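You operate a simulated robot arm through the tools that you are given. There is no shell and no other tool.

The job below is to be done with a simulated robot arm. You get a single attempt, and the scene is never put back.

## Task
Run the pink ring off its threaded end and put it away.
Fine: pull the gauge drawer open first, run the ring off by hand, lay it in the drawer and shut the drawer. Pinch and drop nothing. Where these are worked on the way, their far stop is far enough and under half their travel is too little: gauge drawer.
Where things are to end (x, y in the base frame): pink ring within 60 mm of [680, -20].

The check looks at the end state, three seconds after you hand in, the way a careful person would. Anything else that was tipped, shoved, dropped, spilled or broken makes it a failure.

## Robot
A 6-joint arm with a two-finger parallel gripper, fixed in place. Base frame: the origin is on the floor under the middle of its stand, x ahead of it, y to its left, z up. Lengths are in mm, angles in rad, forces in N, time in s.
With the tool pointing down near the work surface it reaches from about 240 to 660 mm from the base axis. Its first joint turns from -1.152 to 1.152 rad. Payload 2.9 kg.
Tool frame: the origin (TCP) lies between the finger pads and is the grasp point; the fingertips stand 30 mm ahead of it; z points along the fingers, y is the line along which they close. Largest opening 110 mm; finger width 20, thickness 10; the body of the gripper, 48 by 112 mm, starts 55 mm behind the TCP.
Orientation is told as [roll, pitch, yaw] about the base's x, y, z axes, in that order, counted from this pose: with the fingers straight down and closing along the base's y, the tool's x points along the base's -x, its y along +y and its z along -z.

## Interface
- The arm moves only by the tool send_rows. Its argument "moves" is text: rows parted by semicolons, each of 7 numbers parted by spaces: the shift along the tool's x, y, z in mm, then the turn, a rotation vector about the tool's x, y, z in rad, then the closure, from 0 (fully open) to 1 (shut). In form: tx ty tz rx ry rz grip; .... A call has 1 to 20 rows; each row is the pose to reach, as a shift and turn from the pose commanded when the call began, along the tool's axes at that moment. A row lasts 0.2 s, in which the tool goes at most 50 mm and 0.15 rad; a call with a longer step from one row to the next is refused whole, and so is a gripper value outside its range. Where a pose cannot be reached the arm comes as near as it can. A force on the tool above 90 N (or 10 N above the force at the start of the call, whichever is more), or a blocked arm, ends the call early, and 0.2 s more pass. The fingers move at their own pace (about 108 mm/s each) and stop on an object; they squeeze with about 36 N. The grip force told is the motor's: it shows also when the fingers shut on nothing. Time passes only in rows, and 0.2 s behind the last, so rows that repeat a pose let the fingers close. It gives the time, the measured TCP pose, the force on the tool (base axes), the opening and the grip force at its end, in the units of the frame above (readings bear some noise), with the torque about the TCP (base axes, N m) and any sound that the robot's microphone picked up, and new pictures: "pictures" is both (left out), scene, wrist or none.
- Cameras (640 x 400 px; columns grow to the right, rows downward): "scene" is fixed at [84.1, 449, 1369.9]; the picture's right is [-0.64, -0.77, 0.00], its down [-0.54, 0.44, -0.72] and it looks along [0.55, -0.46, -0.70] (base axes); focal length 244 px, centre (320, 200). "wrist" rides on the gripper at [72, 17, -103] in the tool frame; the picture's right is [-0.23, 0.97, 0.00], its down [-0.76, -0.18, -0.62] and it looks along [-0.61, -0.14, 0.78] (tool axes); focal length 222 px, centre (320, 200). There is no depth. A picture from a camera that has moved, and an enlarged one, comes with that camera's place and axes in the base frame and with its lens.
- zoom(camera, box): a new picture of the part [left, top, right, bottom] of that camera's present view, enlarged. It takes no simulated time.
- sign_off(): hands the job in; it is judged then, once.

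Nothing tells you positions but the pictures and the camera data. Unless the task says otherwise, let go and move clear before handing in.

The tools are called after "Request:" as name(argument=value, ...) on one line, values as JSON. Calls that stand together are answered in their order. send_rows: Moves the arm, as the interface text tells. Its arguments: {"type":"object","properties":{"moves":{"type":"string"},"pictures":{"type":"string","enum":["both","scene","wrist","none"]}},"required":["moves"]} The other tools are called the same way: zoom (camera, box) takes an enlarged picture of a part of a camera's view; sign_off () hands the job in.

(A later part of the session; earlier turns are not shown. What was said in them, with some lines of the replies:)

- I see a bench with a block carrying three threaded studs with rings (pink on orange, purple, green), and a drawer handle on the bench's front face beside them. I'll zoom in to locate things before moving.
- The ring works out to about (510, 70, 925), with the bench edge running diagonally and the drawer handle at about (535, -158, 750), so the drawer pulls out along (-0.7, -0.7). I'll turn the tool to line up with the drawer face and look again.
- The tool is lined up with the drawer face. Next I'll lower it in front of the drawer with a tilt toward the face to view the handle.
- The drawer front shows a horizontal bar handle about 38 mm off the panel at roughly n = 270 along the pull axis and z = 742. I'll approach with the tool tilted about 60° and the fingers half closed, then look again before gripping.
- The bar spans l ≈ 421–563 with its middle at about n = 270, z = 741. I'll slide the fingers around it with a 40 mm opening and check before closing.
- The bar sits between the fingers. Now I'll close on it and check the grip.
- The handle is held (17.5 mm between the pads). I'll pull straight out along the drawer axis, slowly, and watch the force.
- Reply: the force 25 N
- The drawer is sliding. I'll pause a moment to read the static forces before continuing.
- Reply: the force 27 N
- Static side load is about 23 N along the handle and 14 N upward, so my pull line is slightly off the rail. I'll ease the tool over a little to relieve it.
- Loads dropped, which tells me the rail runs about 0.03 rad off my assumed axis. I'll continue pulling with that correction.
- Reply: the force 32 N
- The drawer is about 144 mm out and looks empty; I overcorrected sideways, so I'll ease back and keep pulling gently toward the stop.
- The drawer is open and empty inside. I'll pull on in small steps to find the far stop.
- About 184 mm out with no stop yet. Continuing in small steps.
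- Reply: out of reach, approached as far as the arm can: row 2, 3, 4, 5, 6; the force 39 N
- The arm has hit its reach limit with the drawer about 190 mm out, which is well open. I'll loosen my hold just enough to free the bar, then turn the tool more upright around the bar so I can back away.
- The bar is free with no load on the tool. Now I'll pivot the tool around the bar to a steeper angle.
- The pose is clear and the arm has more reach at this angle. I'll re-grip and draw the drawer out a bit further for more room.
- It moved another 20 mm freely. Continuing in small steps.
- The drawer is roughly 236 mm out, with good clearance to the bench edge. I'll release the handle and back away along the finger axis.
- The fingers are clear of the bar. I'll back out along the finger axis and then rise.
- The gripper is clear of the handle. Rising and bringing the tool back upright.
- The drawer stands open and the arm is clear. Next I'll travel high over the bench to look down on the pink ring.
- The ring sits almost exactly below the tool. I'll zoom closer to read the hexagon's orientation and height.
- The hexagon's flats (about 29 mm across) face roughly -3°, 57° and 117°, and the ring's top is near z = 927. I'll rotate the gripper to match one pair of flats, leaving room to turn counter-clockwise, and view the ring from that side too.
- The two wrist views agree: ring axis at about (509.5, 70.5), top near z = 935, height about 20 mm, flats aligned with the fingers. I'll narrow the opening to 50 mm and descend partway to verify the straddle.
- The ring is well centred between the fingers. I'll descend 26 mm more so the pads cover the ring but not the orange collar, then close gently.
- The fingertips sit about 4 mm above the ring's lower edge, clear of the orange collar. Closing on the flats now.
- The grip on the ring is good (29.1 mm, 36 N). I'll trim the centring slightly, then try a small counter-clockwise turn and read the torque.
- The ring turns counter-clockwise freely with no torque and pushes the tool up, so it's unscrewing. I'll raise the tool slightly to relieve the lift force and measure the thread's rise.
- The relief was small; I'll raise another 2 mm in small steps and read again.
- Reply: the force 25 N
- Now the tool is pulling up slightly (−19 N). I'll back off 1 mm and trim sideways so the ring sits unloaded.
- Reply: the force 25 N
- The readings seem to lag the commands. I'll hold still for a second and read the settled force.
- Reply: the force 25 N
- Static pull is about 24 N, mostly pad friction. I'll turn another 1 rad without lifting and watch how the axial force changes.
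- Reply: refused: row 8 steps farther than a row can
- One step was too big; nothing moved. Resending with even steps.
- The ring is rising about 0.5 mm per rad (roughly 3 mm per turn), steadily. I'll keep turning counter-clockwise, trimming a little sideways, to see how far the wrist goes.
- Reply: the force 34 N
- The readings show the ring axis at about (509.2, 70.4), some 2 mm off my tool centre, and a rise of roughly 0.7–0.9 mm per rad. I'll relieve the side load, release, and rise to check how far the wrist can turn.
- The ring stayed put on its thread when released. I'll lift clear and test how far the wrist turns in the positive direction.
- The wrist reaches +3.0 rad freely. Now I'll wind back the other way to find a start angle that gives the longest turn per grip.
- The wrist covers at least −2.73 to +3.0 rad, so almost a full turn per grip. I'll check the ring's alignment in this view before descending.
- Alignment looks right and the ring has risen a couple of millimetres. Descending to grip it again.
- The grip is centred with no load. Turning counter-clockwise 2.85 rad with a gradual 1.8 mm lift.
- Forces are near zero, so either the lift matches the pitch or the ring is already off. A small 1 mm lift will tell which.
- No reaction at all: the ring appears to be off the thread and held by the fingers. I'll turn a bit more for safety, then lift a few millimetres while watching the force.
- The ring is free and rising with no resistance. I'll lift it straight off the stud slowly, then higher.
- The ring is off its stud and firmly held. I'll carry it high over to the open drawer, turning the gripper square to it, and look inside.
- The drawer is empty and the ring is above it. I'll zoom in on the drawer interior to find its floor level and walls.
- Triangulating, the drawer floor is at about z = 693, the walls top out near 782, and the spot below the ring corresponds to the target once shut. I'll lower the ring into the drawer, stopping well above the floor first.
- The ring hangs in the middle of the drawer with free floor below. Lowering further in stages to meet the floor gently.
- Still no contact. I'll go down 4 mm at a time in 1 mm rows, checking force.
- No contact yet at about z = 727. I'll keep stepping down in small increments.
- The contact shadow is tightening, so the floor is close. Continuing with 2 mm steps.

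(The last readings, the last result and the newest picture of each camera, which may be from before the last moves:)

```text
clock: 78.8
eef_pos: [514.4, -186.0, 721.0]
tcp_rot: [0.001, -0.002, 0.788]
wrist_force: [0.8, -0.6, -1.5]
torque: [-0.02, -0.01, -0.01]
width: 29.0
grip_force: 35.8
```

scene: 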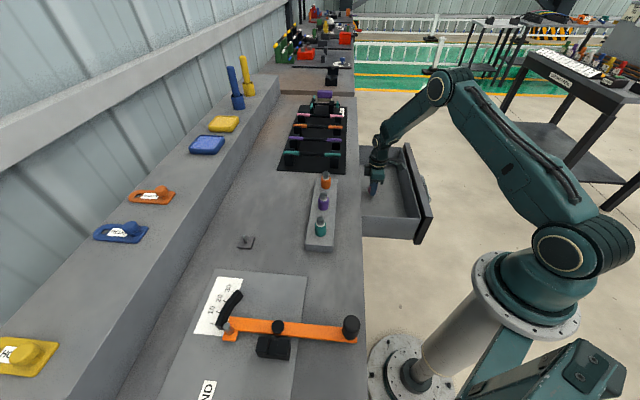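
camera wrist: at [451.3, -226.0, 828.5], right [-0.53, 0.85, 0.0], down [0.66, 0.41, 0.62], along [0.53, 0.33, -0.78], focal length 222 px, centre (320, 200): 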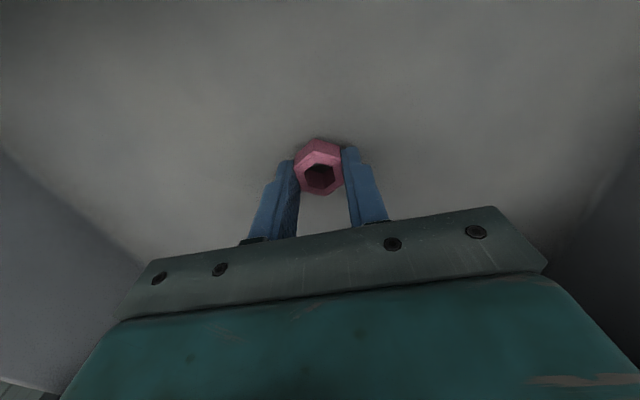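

Request:
send_rows(moves="0 0 1 0 0 0 0.8; 0 0 2 0 0 0 0.8", pictures="none")

```text
clock: 79.4
eef_pos: [514.8, -184.5, 718.6]
tcp_rot: [0.0, -0.002, 0.789]
wrist_force: [0.0, 0.1, -0.2]
torque: [0.0, -0.02, 0.03]
width: 29.3
grip_force: 36.2
```

Still free. I'll check visually while stepping down another 2 mm.

Request:
send_rows(moves="0 0 1 0 0 0 0.8; 0 0 2 0 0 0 0.8", pictures="wrist")

Request:
zoom(camera="wrist", box=[240, 80, 400, 220])

Request:
zoom(camera="scene", box=[360, 160, 410, 210])

```text
clock: 80.0
eef_pos: [514.5, -186.7, 718.3]
tcp_rot: [-0.002, -0.002, 0.786]
wrist_force: [-6.6, 6.0, 24.5]
torque: [0.09, 0.42, -0.06]
width: 29.4
grip_force: 35.7
camera wrist: at [451.9, -226.2, 823.2], right [-0.53, 0.85, 0.0], down [0.66, 0.41, 0.63], along [0.53, 0.33, -0.78], focal length 222 px, centre (320, 200)
```

wrist: 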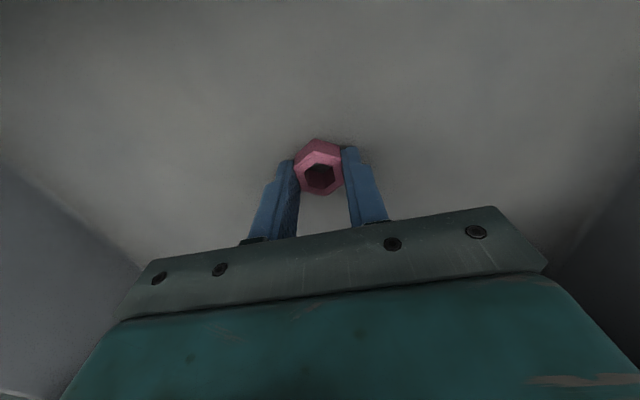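

```text
2.86 times, centred on (320, 150) of wrist
camera zoom: at [451.9, -226.2, 823.2], right [-0.53, 0.85, 0.0], down [0.66, 0.41, 0.63], along [0.53, 0.33, -0.78], focal length 635 px, centre (320, 343)
```

zoom: 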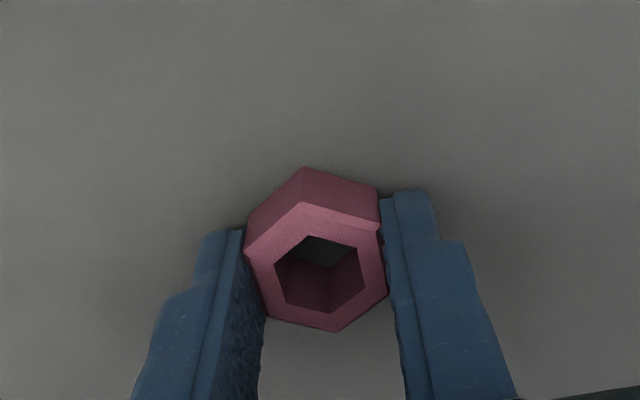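

```text
8.00 times, centred on (385, 185) of scene
camera zoom: at [83.5, 449.2, 1369.8], right [-0.64, -0.77, 0.0], down [-0.53, 0.44, -0.72], along [0.55, -0.46, -0.69], focal length 1954 px, centre (-200, 320)
```

zoom: 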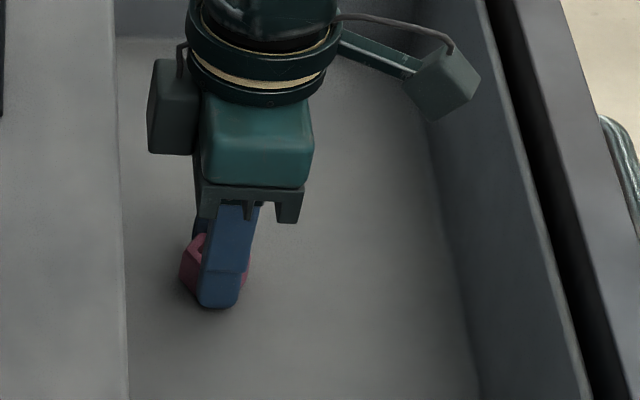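

Contact: 24 N upward, so the ring is on the drawer floor. I'll ease off 1 mm and open the fingers slowly.

Request:
send_rows(moves="0 0 -0.5 0 0 0 0.8; 0 0 -1.0 0 0 0 0.8; 0 0 -1.0 0 0 0 0.8", pictures="none")

```text
clock: 80.8
eef_pos: [513.6, -186.7, 718.1]
tcp_rot: [-0.006, -0.002, 0.786]
wrist_force: [0.4, 1.0, 19.9]
torque: [0.07, 0.17, 0.02]
width: 29.2
grip_force: 35.9
```

Request:
send_rows(moves="0 0 -0.4 0 0 0 0.8; 0 0 -0.8 0 0 0 0.8; 0 0 -0.8 0 0 0 0.8", pictures="none")

```text
clock: 81.6
eef_pos: [515.0, -187.9, 717.5]
tcp_rot: [0.0, -0.004, 0.786]
wrist_force: [2.9, -3.8, 14.3]
torque: [-0.06, -0.03, -0.01]
width: 28.9
grip_force: 35.7
```

The ring still rests on the floor with a light load. Opening the fingers now.

Request:
send_rows(moves="0 0 0 0 0 0 0.73; 0 0 0 0 0 0 0.7; 0 0 0 0 0 0 0.66; 0 0 0 0 0 0 0.62; 0 0 0 0 0 0 0.6; 0 0 0 0 0 0 0.6", pictures="wrist")

Request:
zoom(camera="wrist", box=[240, 80, 400, 220])

```text
clock: 83.0
eef_pos: [514.7, -187.4, 719.4]
tcp_rot: [0.003, -0.002, 0.787]
wrist_force: [0.5, 0.5, 0.6]
torque: [0.0, 0.0, 0.0]
width: 43.9
grip_force: 0.1
camera wrist: at [451.3, -226.3, 822.8], right [-0.53, 0.85, 0.0], down [0.66, 0.41, 0.62], along [0.53, 0.33, -0.78], focal length 222 px, centre (320, 200)
```

wrist: 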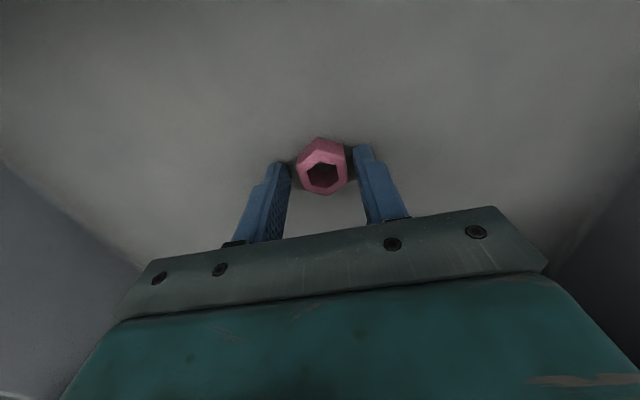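

```text
2.86 times, centred on (320, 150) of wrist
camera zoom: at [451.3, -226.3, 822.8], right [-0.53, 0.85, 0.0], down [0.66, 0.41, 0.62], along [0.53, 0.33, -0.78], focal length 635 px, centre (320, 343)
```

zoom: 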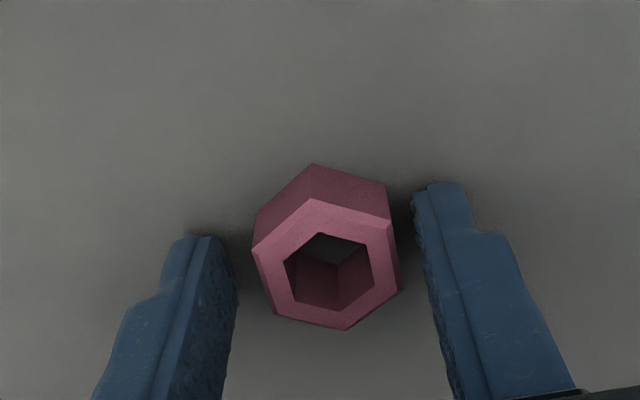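

The ring lies flat on the drawer floor, free of the fingers. Opening a touch more and rising straight up.

Request:
send_rows(moves="0 1 0 0 0 0 0.5; 0 1 0 0 0 0 0.5; 0 1 -6 0 0 0 0.5; 0 1 -14 0 0 0 0.5; 0 1 -24 0 0 0 0.5; 0 1 -40 0 0 0 0.5; 0 1 -70 0 0 0 0.5; 0 1 -105 0 0 0 0.5; 0 1 -140 0 0 0 0.5; 0 1 -175 0 0 0 0.5; 0 1 -210 0 0 0 0.5; 0 1 -240 0 0 0 0.5; 0 1 -260 0 0 0 0.5; 0 1 -260 0 0 0 0.5", pictures="both")

Request:
zoom(camera="wrist", box=[200, 20, 440, 220])

Request:
zoom(camera="scene", box=[340, 120, 460, 250])

```text
clock: 86.0
eef_pos: [512.2, -188.5, 977.9]
tcp_rot: [-0.001, -0.001, 0.787]
wrist_force: [0.2, -0.6, 0.4]
torque: [-0.01, 0.02, 0.02]
width: 55.0
grip_force: 0.0
camera wrist: at [449.8, -228.2, 1082.6], right [-0.53, 0.85, 0.0], down [0.66, 0.41, 0.62], along [0.53, 0.33, -0.78], focal length 222 px, centre (320, 200)
```

scene: 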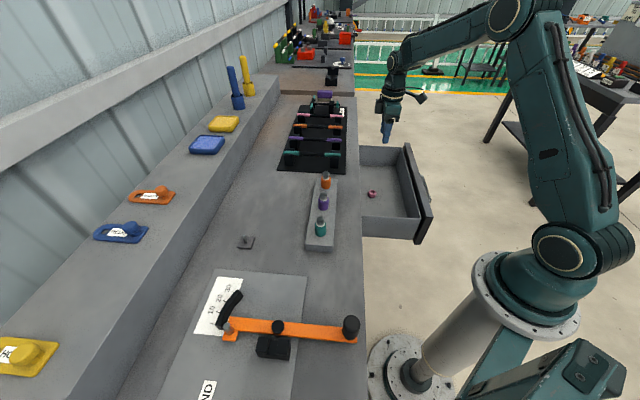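
wrist: 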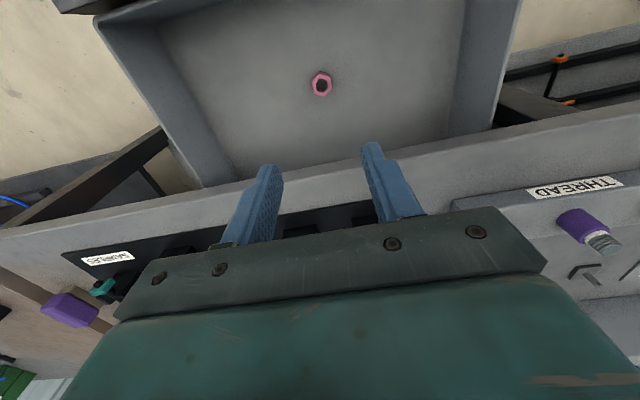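

```text
2.00 times, centred on (320, 120) of wrist
camera zoom: at [449.8, -228.2, 1082.6], right [-0.53, 0.85, 0.0], down [0.66, 0.41, 0.62], along [0.53, 0.33, -0.78], focal length 444 px, centre (320, 360)
```

zoom: 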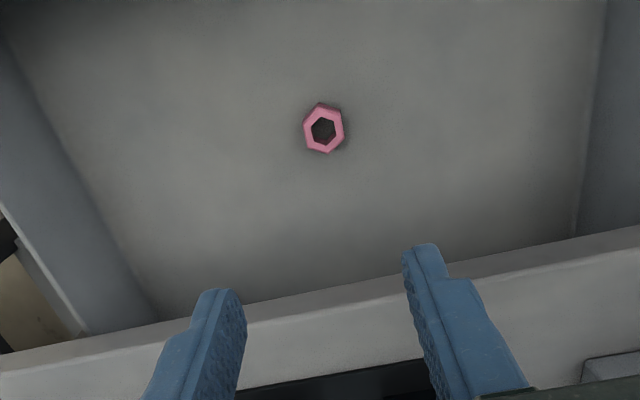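

```text
3.08 times, centred on (400, 185) of scene
camera zoom: at [84.1, 449.0, 1369.9], right [-0.64, -0.77, 0.0], down [-0.54, 0.44, -0.72], along [0.55, -0.46, -0.7], focal length 751 px, centre (74, 246)
```

zoom: 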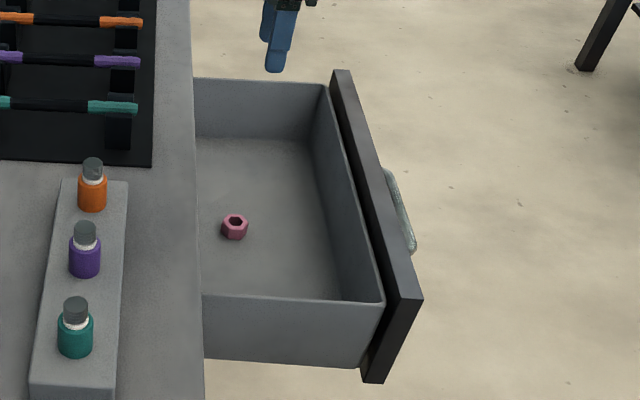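

The ring lies in the drawer at about the right spot, and nothing else was disturbed. Now I'll go back around in front of the drawer to grip the handle and shut it slowly.

Request:
send_rows(moves="19.5 0 -5 0 0 0.131 0.5; 39 0 -10 0 0 0.262 0.5; 58.4 0 -15 0 0 0.393 0.5; 77.8 0 -20 0 0 0.524 0.5; 97.3 0 -25 0 0 0.655 0.6; 116.8 -1 -30 0 0 0.786 0.68; 136.2 -1 -35 0 0 0.917 0.68; 155.7 -1 -40 0 0 1.048 0.68; 175.1 -1 -45 0 0 1.179 0.68; 194.6 -1 -50 0 0 1.31 0.68; 214 -1 -55 0 0 1.441 0.68; 233.5 -1 -58 0 0 1.572 0.68; 233.5 -1 -58 0 0 1.572 0.68", pictures="both")

```text
clock: 88.8
eef_pos: [349.1, -351.4, 1035.5]
tcp_rot: [0.001, -0.001, -0.788]
wrist_force: [0.4, -0.8, 0.3]
torque: [-0.01, 0.01, -0.02]
width: 35.3
grip_force: 0.1
camera wrist: at [309.0, -289.3, 1140.8], right [0.85, 0.53, 0.0], down [0.41, -0.67, 0.62], along [0.33, -0.53, -0.78], focal length 222 px, centre (320, 200)
```

scene: 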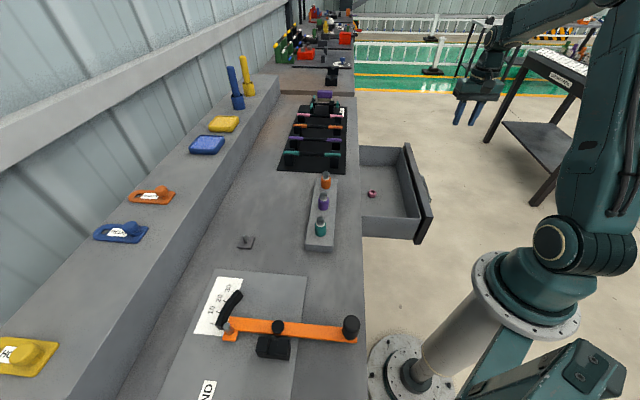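
wrist: 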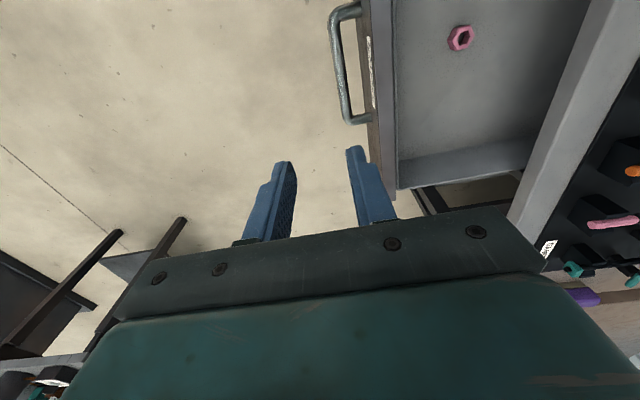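

Now descending in front of the drawer with the same tilt I used when releasing the handle.

Request:
send_rows(moves="0 -4.4 30 -0.05 0 0 0.68; 0 -4.4 60 -0.13 0 0 0.68; -0.5 -4.4 90 -0.21 0 0 0.68; -1 -4.4 120 -0.3 0 0 0.68; -1.6 -4.4 150 -0.4 0 0 0.68; -1.6 -4.4 180 -0.5 0 0 0.68; -1.6 -4.4 210 -0.58 0 0 0.68; -1.6 -4.4 240 -0.61 0 0 0.68; -1.6 -4.4 240 -0.61 0 0 0.68", pictures="both")

Request:
zoom(camera="wrist", box=[220, 0, 480, 230])

```text
clock: 90.8
eef_pos: [348.5, -356.4, 795.5]
tcp_rot: [0.613, -0.001, -0.783]
wrist_force: [-0.2, 0.1, -0.2]
torque: [0.02, 0.0, 0.0]
width: 35.2
grip_force: 0.0
camera wrist: at [265.1, -338.1, 891.4], right [0.72, 0.4, 0.56], down [0.18, -0.89, 0.41], along [0.67, -0.19, -0.72], focal length 222 px, centre (320, 200)
```

scene: 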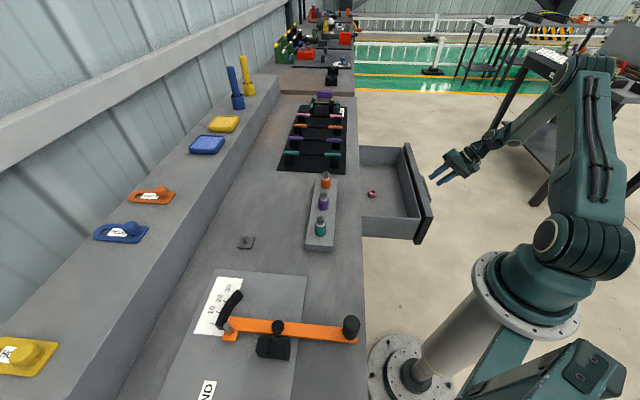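
wrist: 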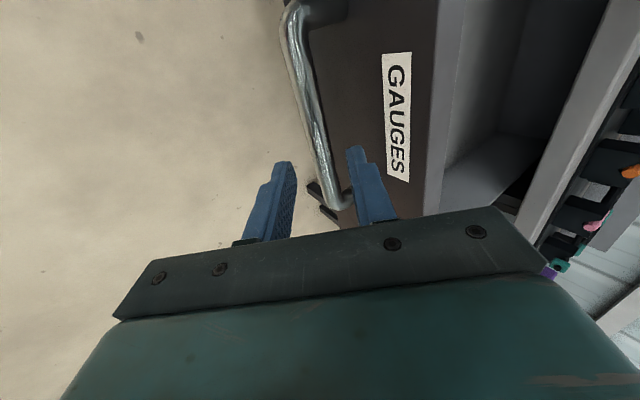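

```text
1.74 times, centred on (350, 115) of wrist
camera zoom: at [265.1, -338.1, 891.4], right [0.72, 0.4, 0.56], down [0.18, -0.89, 0.41], along [0.67, -0.19, -0.72], focal length 386 px, centre (268, 348)
```

zoom: 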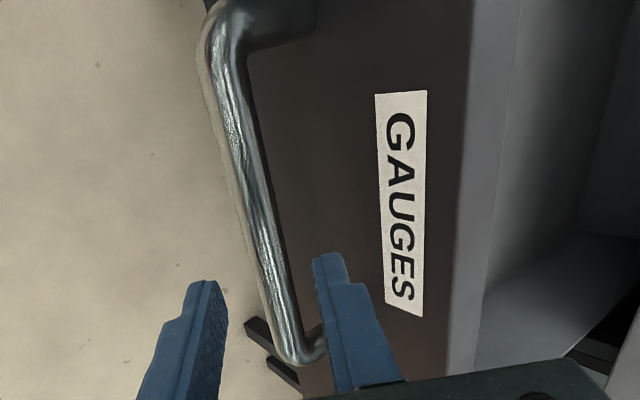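

The view matches the pose from which I released it, so sliding 50 mm forward should straddle the bar again.

Request:
send_rows(moves="0 0 10 0 0 0 0.68; 0 0 20 0 0 0 0.68; 0 0 30 0 0 0 0.68; 0 0 40 0 0 0 0.68; 0 0 50 0 0 0 0.68; 0 0 50 0 0 0 0.68", pictures="wrist")

Request:
zoom(camera="wrist", box=[220, 40, 460, 240])

```text
clock: 92.2
eef_pos: [367.5, -336.1, 755.6]
tcp_rot: [0.611, 0.001, -0.785]
wrist_force: [-1.1, 0.5, -0.1]
torque: [-0.02, 0.01, 0.0]
width: 35.5
grip_force: 0.0
camera wrist: at [285.1, -316.9, 851.0], right [0.72, 0.4, 0.56], down [0.18, -0.89, 0.41], along [0.66, -0.19, -0.72], focal length 222 px, centre (320, 200)
```

wrist: 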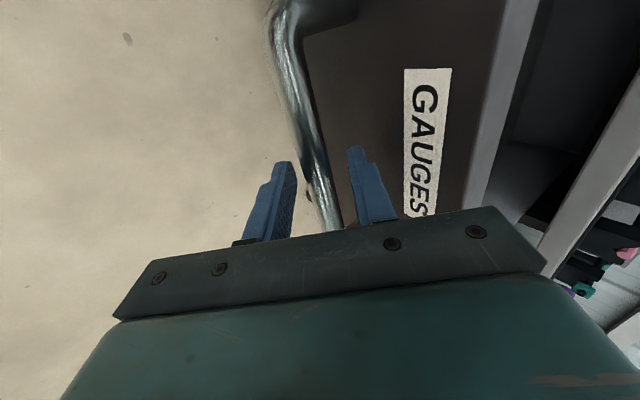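

```text
2.00 times, centred on (340, 140) of wrist
camera zoom: at [285.1, -316.9, 851.0], right [0.72, 0.4, 0.56], down [0.18, -0.89, 0.41], along [0.66, -0.19, -0.72], focal length 444 px, centre (280, 320)
```

zoom: 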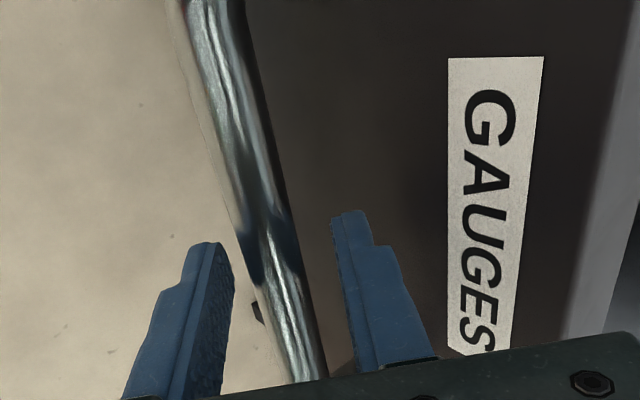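

The bar is between the fingers. Closing on it, then starting to push the drawer in gently.

Request:
send_rows(moves="0 0 0 0 0 0 0.8; 0 0 0 0 0 0 1; 0 0 0 0 0 0 1; 0 0.8 0.57 0 0 0 1; 0 2.46 1.7 0 0 0 1; 0 4.9 3.4 0 0 0 1; 0 8.2 5.7 0 0 0 1; 0 12.3 8.6 0 0 0 1; 0 16.4 11.5 0 0 0 1; 0 20.5 14.3 0 0 0 1; 0 24.6 17.2 0 0 0 1; 0 27.9 19.5 0 0 0 1; 0 30.3 21.2 0 0 0 1; 0 32 22.4 0 0 0 1; 0 32.8 22.9 0 0 0 1", pictures="both")

```text
clock: 95.4
eef_pos: [395.6, -308.1, 754.9]
tcp_rot: [0.611, 0.0, -0.785]
wrist_force: [-4.9, 4.0, 2.0]
torque: [-0.29, -0.27, 0.21]
width: 17.7
grip_force: 45.0
camera wrist: at [313.1, -289.0, 850.8], right [0.72, 0.4, 0.56], down [0.18, -0.89, 0.41], along [0.66, -0.19, -0.72], focal length 222 px, centre (320, 200)
```

scene: 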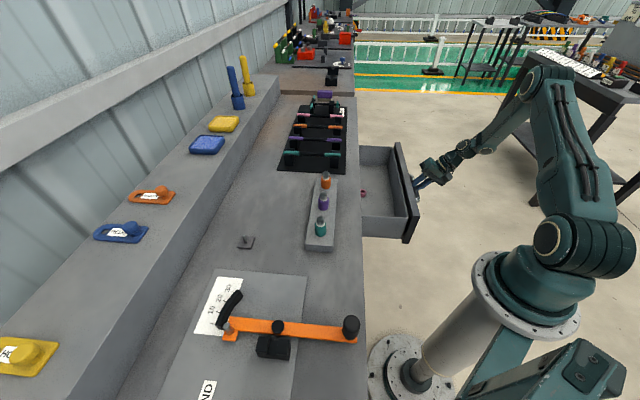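
wrist: 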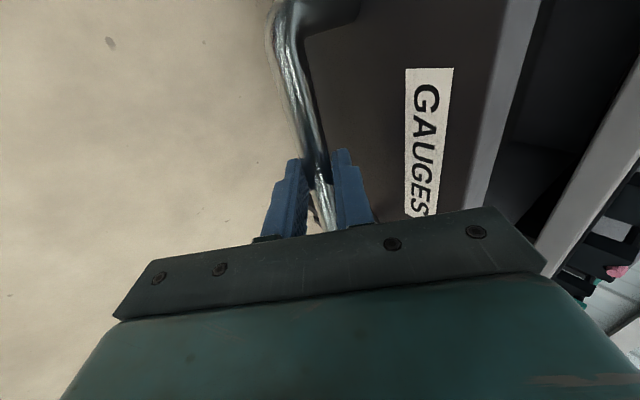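

The drawer glides in with the ring riding along. Continuing the push smoothly.

Request:
send_rows(moves="0 0.8 0.57 0 0 0 1; 0 2.46 1.7 0 0 0 1; 0 5.7 4 0 0 0 1; 0 10.7 7.4 0 0 0 1; 0 16.4 11.4 0 0 0 1; 0 22.1 15.4 0 0 0 1; 0 27.9 19.4 0 0 0 1; 0 33.6 23.5 0 0 0 1; 0 39.4 27.5 0 0 0 1; 0 45.1 31.5 0 0 0 1; 0 50.8 35.5 0 0 0 1; 0 56.6 39.5 0 0 0 1; 0 62.3 43.5 0 0 0 1; 0 68 47.5 0 0 0 1; 0 73.8 51.5 0 0 0 1; 0 78.7 54.9 0 0 0 1; 0 82 57.2 0 0 0 1; 0 84 58.6 0 0 0 1; 0 84 58.6 0 0 0 1", pictures="both")

```text
clock: 99.4
eef_pos: [468.0, -235.6, 755.7]
tcp_rot: [0.61, 0.0, -0.786]
wrist_force: [-4.6, 3.9, 1.7]
torque: [-0.39, -0.48, -0.16]
width: 17.3
grip_force: 45.0
camera wrist: at [385.2, -216.7, 850.7], right [0.72, 0.4, 0.56], down [0.18, -0.89, 0.41], along [0.67, -0.19, -0.72], focal length 222 px, centre (320, 200)
```

scene: 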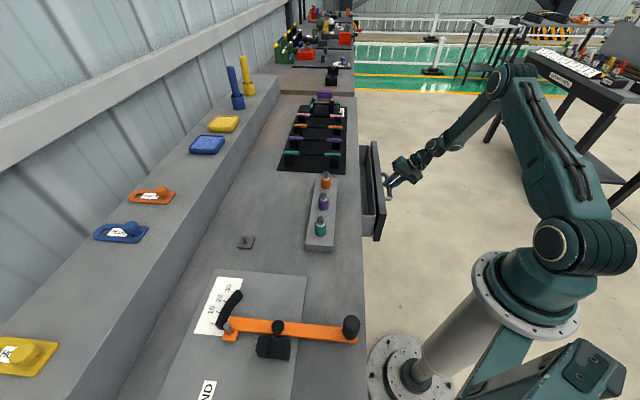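
wrist: 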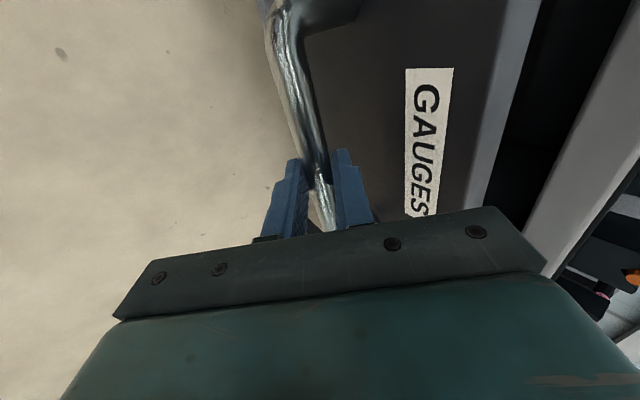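

About 98 mm remain. I'll push another 80 mm and then creep to the closed stop.

Request:
send_rows(moves="0 0.8 0.57 0 0 0 1; 0 2.46 1.7 0 0 0 1; 0 5.7 4 0 0 0 1; 0 10.7 7.4 0 0 0 1; 0 16.4 11.4 0 0 0 1; 0 22.1 15.4 0 0 0 1; 0 27.9 19.4 0 0 0 1; 0 33.6 23.5 0 0 0 1; 0 39.4 27.5 0 0 0 1; 0 45.1 31.5 0 0 0 1; 0 50.8 35.5 0 0 0 1; 0 56.6 39.5 0 0 0 1; 0 61.5 42.9 0 0 0 1; 0 64.8 45.2 0 0 0 1; 0 65.6 45.8 0 0 0 1; 0 65.6 45.8 0 0 0 1", pictures="both")

Request:
zoom(camera="scene", box=[330, 110, 450, 250])

```text
clock: 102.8
eef_pos: [524.3, -178.1, 754.6]
tcp_rot: [0.611, 0.0, -0.785]
wrist_force: [1.5, -2.2, -8.4]
torque: [-0.63, -0.52, -0.1]
width: 17.5
grip_force: 44.9
camera wrist: at [442.0, -160.1, 850.8], right [0.72, 0.4, 0.56], down [0.18, -0.89, 0.41], along [0.66, -0.19, -0.72], focal length 222 px, centre (320, 200)
```

scene: 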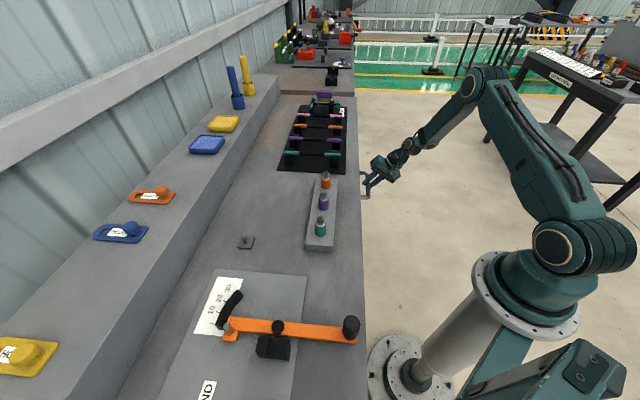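
wrist: 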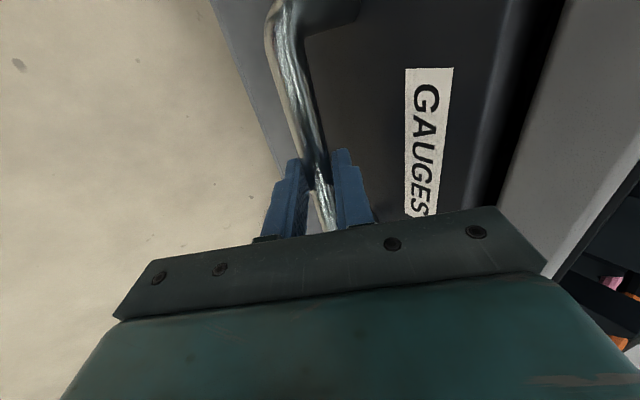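

```text
2.86 times, centred on (390, 180) of scene
camera zoom: at [84.2, 448.9, 1369.9], right [-0.64, -0.77, 0.0], down [-0.54, 0.44, -0.72], along [0.55, -0.46, -0.7], focal length 698 px, centre (120, 257)
```

zoom: 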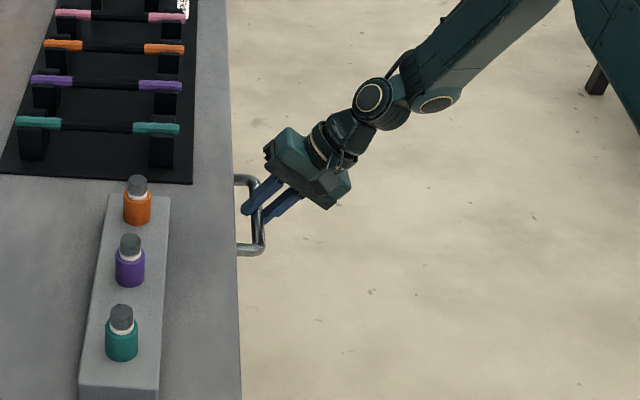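

About 17 mm to go by my numbers. Creeping in with 2 mm rows and watching the push force.

Request:
send_rows(moves="0 0.8 0.57 0 0 0 1; 0 2.46 1.7 0 0 0 1; 0 4.1 2.9 0 0 0 1; 0 5.7 4 0 0 0 1; 0 7.4 5.15 0 0 0 1; 0 9 6.3 0 0 0 1; 0 9.8 6.9 0 0 0 1", pictures="none")

```text
clock: 104.4
eef_pos: [534.9, -170.6, 754.5]
tcp_rot: [0.61, 0.0, -0.784]
wrist_force: [1.4, -2.6, -4.1]
torque: [0.29, 0.37, 0.64]
width: 17.9
grip_force: 44.9
```

Request:
send_rows(moves="0 0.8 0.57 0 0 0 1; 0 1.64 1.15 0 0 0 1; 0 2.46 1.7 0 0 0 1; 0 3.3 2.3 0 0 0 1", pictures="none")

```text
clock: 105.4
eef_pos: [535.7, -168.5, 755.4]
tcp_rot: [0.612, 0.0, -0.786]
wrist_force: [1.1, -1.9, -3.8]
torque: [0.07, 0.13, 0.58]
width: 17.6
grip_force: 45.0
```

Request:
send_rows(moves="0 0.8 0.57 0 0 0 1; 0 1.64 1.15 0 0 0 1; 0 2.46 1.7 0 0 0 1; 0 3.3 2.3 0 0 0 1", pictures="none")

```text
clock: 106.4
eef_pos: [536.7, -166.0, 754.5]
tcp_rot: [0.607, 0.004, -0.787]
wrist_force: [-21.5, -12.9, 0.0]
torque: [-0.73, -0.24, 0.27]
width: 17.8
grip_force: 45.0
```

The push force rose to 24 N: the drawer has met its closed stop. One more millimetre to seat it, then I'll look.

Request:
send_rows(moves="0 0.8 0.57 0 0 0 1; 0 0.8 0.57 0 0 0 1", pictures="both")

Request:
zoom(camera="wrist", box=[200, 0, 560, 225])

Request:
zoom(camera="scene", box=[270, 150, 400, 260])

```text
clock: 107.0
eef_pos: [537.2, -165.8, 755.3]
tcp_rot: [0.607, 0.004, -0.788]
wrist_force: [-37.5, -18.2, 10.8]
torque: [-0.56, 0.23, 0.47]
width: 17.7
grip_force: 45.2
camera wrist: at [455.2, -147.1, 851.4], right [0.73, 0.4, 0.55], down [0.18, -0.89, 0.41], along [0.66, -0.2, -0.73], focal length 222 px, centre (320, 200)
```

scene: 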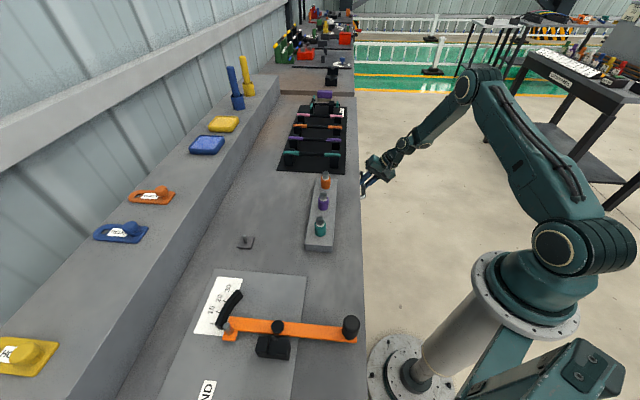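
wrist: 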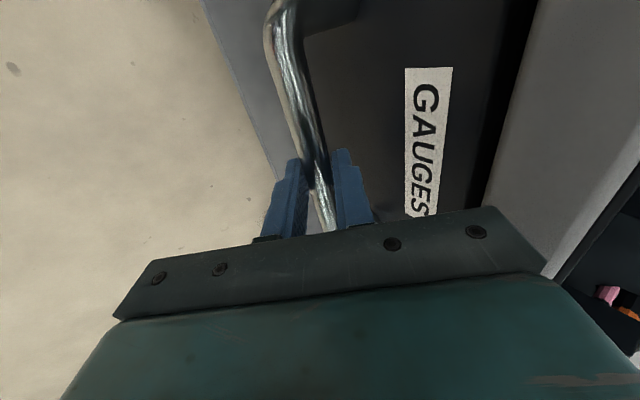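

```text
1.78 times, centred on (380, 112) of wrist
camera zoom: at [455.2, -147.1, 851.4], right [0.73, 0.4, 0.55], down [0.18, -0.89, 0.41], along [0.66, -0.2, -0.73], focal length 395 px, centre (213, 356)
```

zoom: 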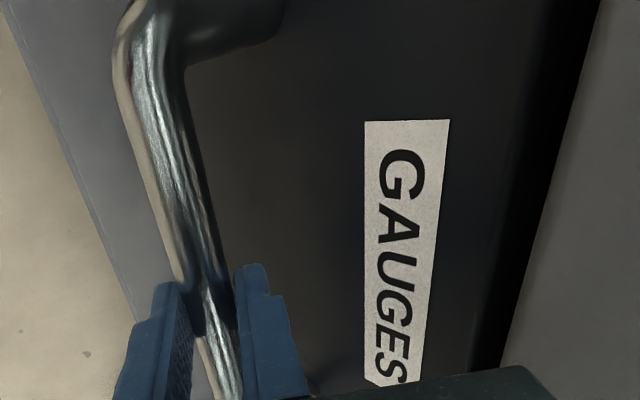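

```text
3.64 times, centred on (335, 205) of scene
camera zoom: at [83.2, 448.7, 1370.1], right [-0.64, -0.77, 0.0], down [-0.53, 0.44, -0.72], along [0.55, -0.46, -0.69], focal length 888 px, centre (266, 182)
```

zoom: 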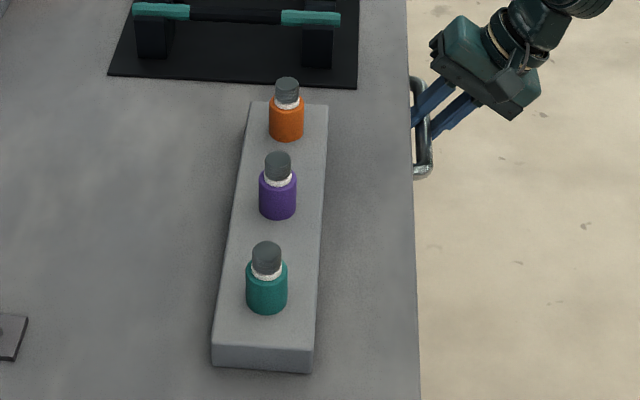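

The handle is back exactly where it was at the start, so the drawer is shut. I'll relieve the push load and let go of the bar.

Request:
send_rows(moves="0 -0.8 -0.57 0 0 0 1; 0 -1.6 -1.15 0 0 0 1; 0 -1.6 -1.15 0 0 0 1", pictures="none")

```text
clock: 107.8
eef_pos: [537.0, -166.5, 755.6]
tcp_rot: [0.607, -0.001, -0.787]
wrist_force: [-23.8, -16.4, 4.0]
torque: [0.15, 0.72, 0.94]
width: 17.6
grip_force: 45.0
```

Request:
send_rows(moves="0 -0.6 -0.45 0 0 0 1; 0 -1.0 -0.7 0 0 0 0.9; 0 -1.0 -0.7 0 0 0 0.75; 0 -1.0 -0.7 0 0 0 0.7; 0 -1.0 -0.7 0 0 0 0.69; 0 -1.0 -0.7 0 0 0 0.69", pictures="wrist")

Request:
zoom(camera="wrist", box=[220, 40, 460, 240])

```text
clock: 109.2
eef_pos: [536.7, -165.8, 755.3]
tcp_rot: [0.611, 0.0, -0.786]
wrist_force: [-0.1, 0.1, -0.3]
torque: [-0.01, -0.02, -0.01]
width: 34.0
grip_force: 0.1
camera wrist: at [454.1, -147.3, 850.7], right [0.72, 0.4, 0.56], down [0.18, -0.89, 0.41], along [0.66, -0.19, -0.72], focal length 222 px, centre (320, 200)
```

wrist: 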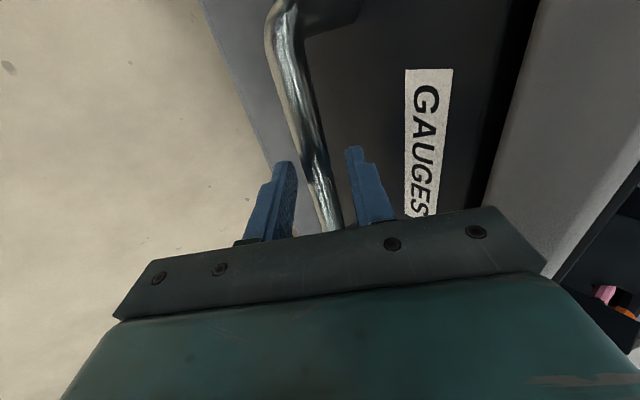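

```text
2.00 times, centred on (340, 140) of wrist
camera zoom: at [454.1, -147.3, 850.7], right [0.72, 0.4, 0.56], down [0.18, -0.89, 0.41], along [0.66, -0.19, -0.72], focal length 444 px, centre (280, 320)
```

zoom: 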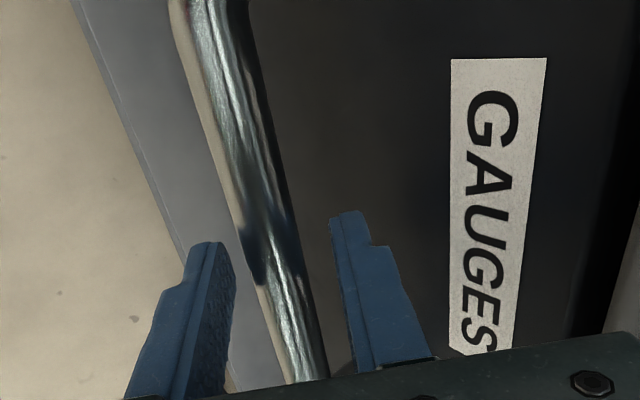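

The handle is free. Backing out along the finger axis, then up and away.

Request:
send_rows(moves="0 0 -8 0 0 0 0.69; 0 0 -18 0 0 0 0.69; 0 0 -30 0 0 0 0.69; 0 0 -42 0 0 0 0.69; 0 0 -55 0 0 0 0.69; 0 -20 -69 0 0 0 0.69; 0 -40 -83 0 0 0 0.69; 0 -50 -90 0 0 0 0.69; 0 -50 -90 0 0 0 0.69", pictures="both")

Request:
zoom(camera="scene", box=[270, 120, 400, 260])

Request:
zoom(camera="wrist", box=[200, 0, 560, 225])

```text
clock: 111.2
eef_pos: [471.9, -232.6, 800.6]
tcp_rot: [0.612, -0.001, -0.785]
wrist_force: [-0.1, -1.3, 0.4]
torque: [-0.02, 0.01, 0.0]
width: 34.0
grip_force: 0.0
camera wrist: at [388.5, -212.7, 896.0], right [0.72, 0.4, 0.56], down [0.18, -0.89, 0.41], along [0.66, -0.19, -0.72], focal length 222 px, centre (320, 200)
```

scene: 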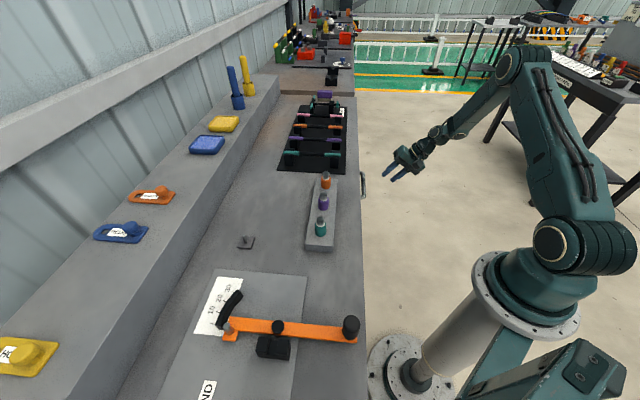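
wrist: 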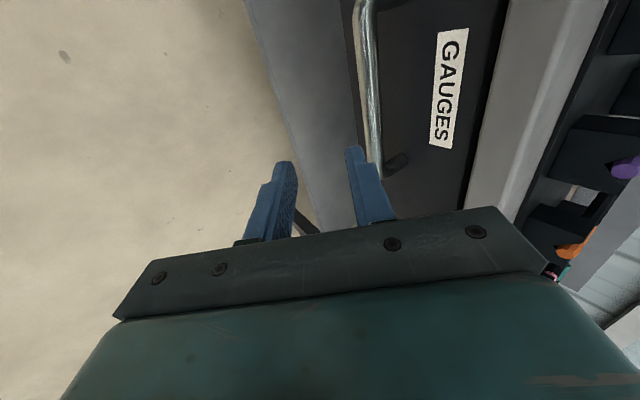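

```text
2.86 times, centred on (335, 190) of scene
camera zoom: at [84.1, 449.0, 1369.9], right [-0.64, -0.77, 0.0], down [-0.54, 0.44, -0.72], along [0.55, -0.46, -0.7], focal length 698 px, centre (277, 229)
```

zoom: 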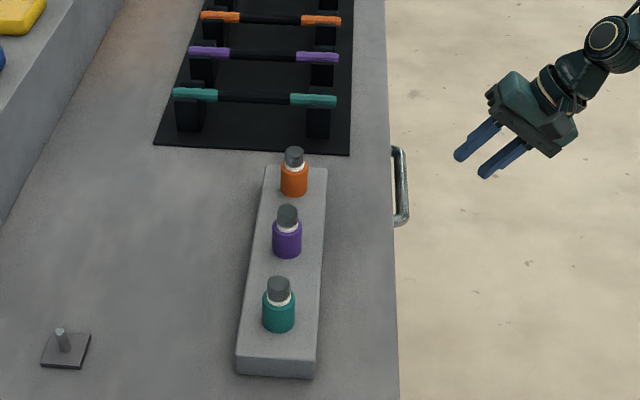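

```text
1.78 times, centred on (380, 112) of wrist
camera zoom: at [388.5, -212.7, 896.0], right [0.72, 0.4, 0.56], down [0.18, -0.89, 0.41], along [0.66, -0.19, -0.72], focal length 395 px, centre (213, 356)
```

zoom: 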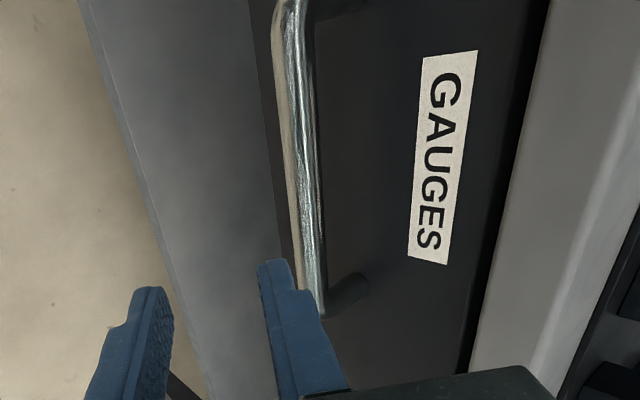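

The drawer looks shut and the handle sits where it started. For a like-for-like check I'll go to the same viewpoint I used before opening it.

Request:
send_rows(moves="4 8 -24.5 -0.03 0 0 0.5; 8 16 -49 -0.06 0 0 0.3; 12 24 -73.7 -0.09 0 0 0.1; 16 32 -98 -0.12 0 0 0; 20 40 -123 -0.15 0 0 0; 24.5 48.1 -147.4 -0.174 0 0 0; 24.5 48.1 -147.4 -0.174 0 0 0", pictures="both")

Request:
zoom(camera="wrist", box=[180, 0, 430, 240])

```text
clock: 112.8
eef_pos: [423.5, -246.6, 950.3]
tcp_rot: [0.785, 0.0, -0.786]
wrist_force: [0.4, 0.2, -0.8]
torque: [0.02, 0.01, 0.0]
width: 109.7
grip_force: 0.0
camera wrist: at [329.4, -239.7, 1036.9], right [0.65, 0.33, 0.69], down [0.14, -0.94, 0.31], along [0.75, -0.11, -0.65], focal length 222 px, centre (320, 200)
```

scene: 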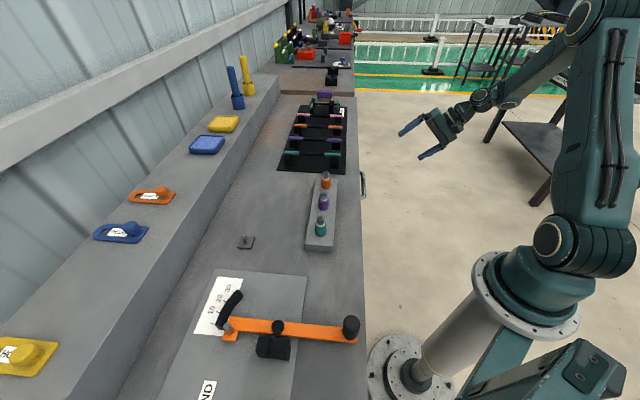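
wrist: 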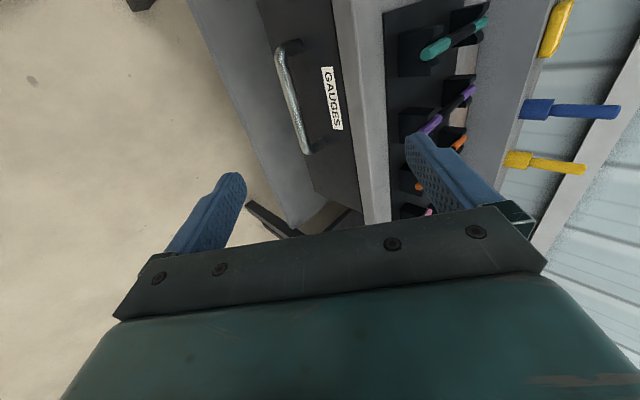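

```text
1.67 times, centred on (305, 120) of wrist
camera zoom: at [329.4, -239.7, 1036.9], right [0.65, 0.33, 0.69], down [0.14, -0.94, 0.31], along [0.75, -0.11, -0.65], focal length 370 px, centre (345, 333)
```

zoom: 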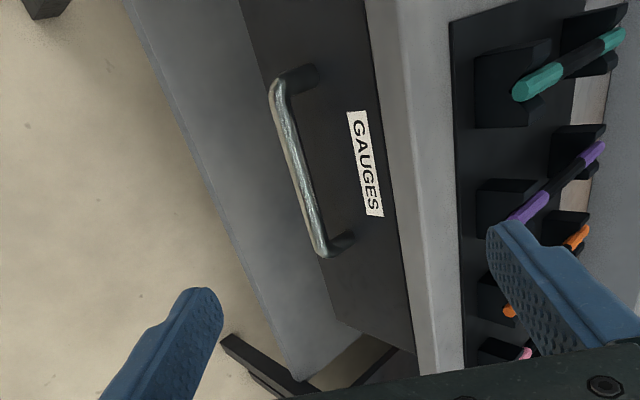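

The view is identical to the one from before opening: drawer fully shut, studs, samples and bench undisturbed. By the measured 240 mm of drawer travel, the ring lies at about (684, -17), within 60 mm of the target, and the arm is open and clear, so I'm handing in.

Request:
sign_off()

```text
The job is handed in.
```

The pink ring is off its threaded end and lying flat in the gauge drawer, and the drawer is shut. I've handed the job in; I don't have the check's verdict.

- **Drawer opening:** I pulled it about 240 mm out by the handle. I did not feel the far stop and don't know the full travel. I took 240 mm to be well over half of it, judging by the size of the drawer.
- **Ring:** It came off after roughly one turn counter-clockwise. I carried it to the drawer and released it only once it was resting on the floor.
- **Final position:** I can't see the ring with the drawer shut. Worked out from where I laid it and how far the drawer moved, it should be at about (684, -17), some 5 mm from the target.
- **Drawer closing:** I pushed the drawer in by the handle until it met its closed stop. A view from the same spot as before opening looks the same.
- **Surroundings:** The studs, samples and other items on the bench look undisturbed in the last pictures. The gripper is open and clear of everything.
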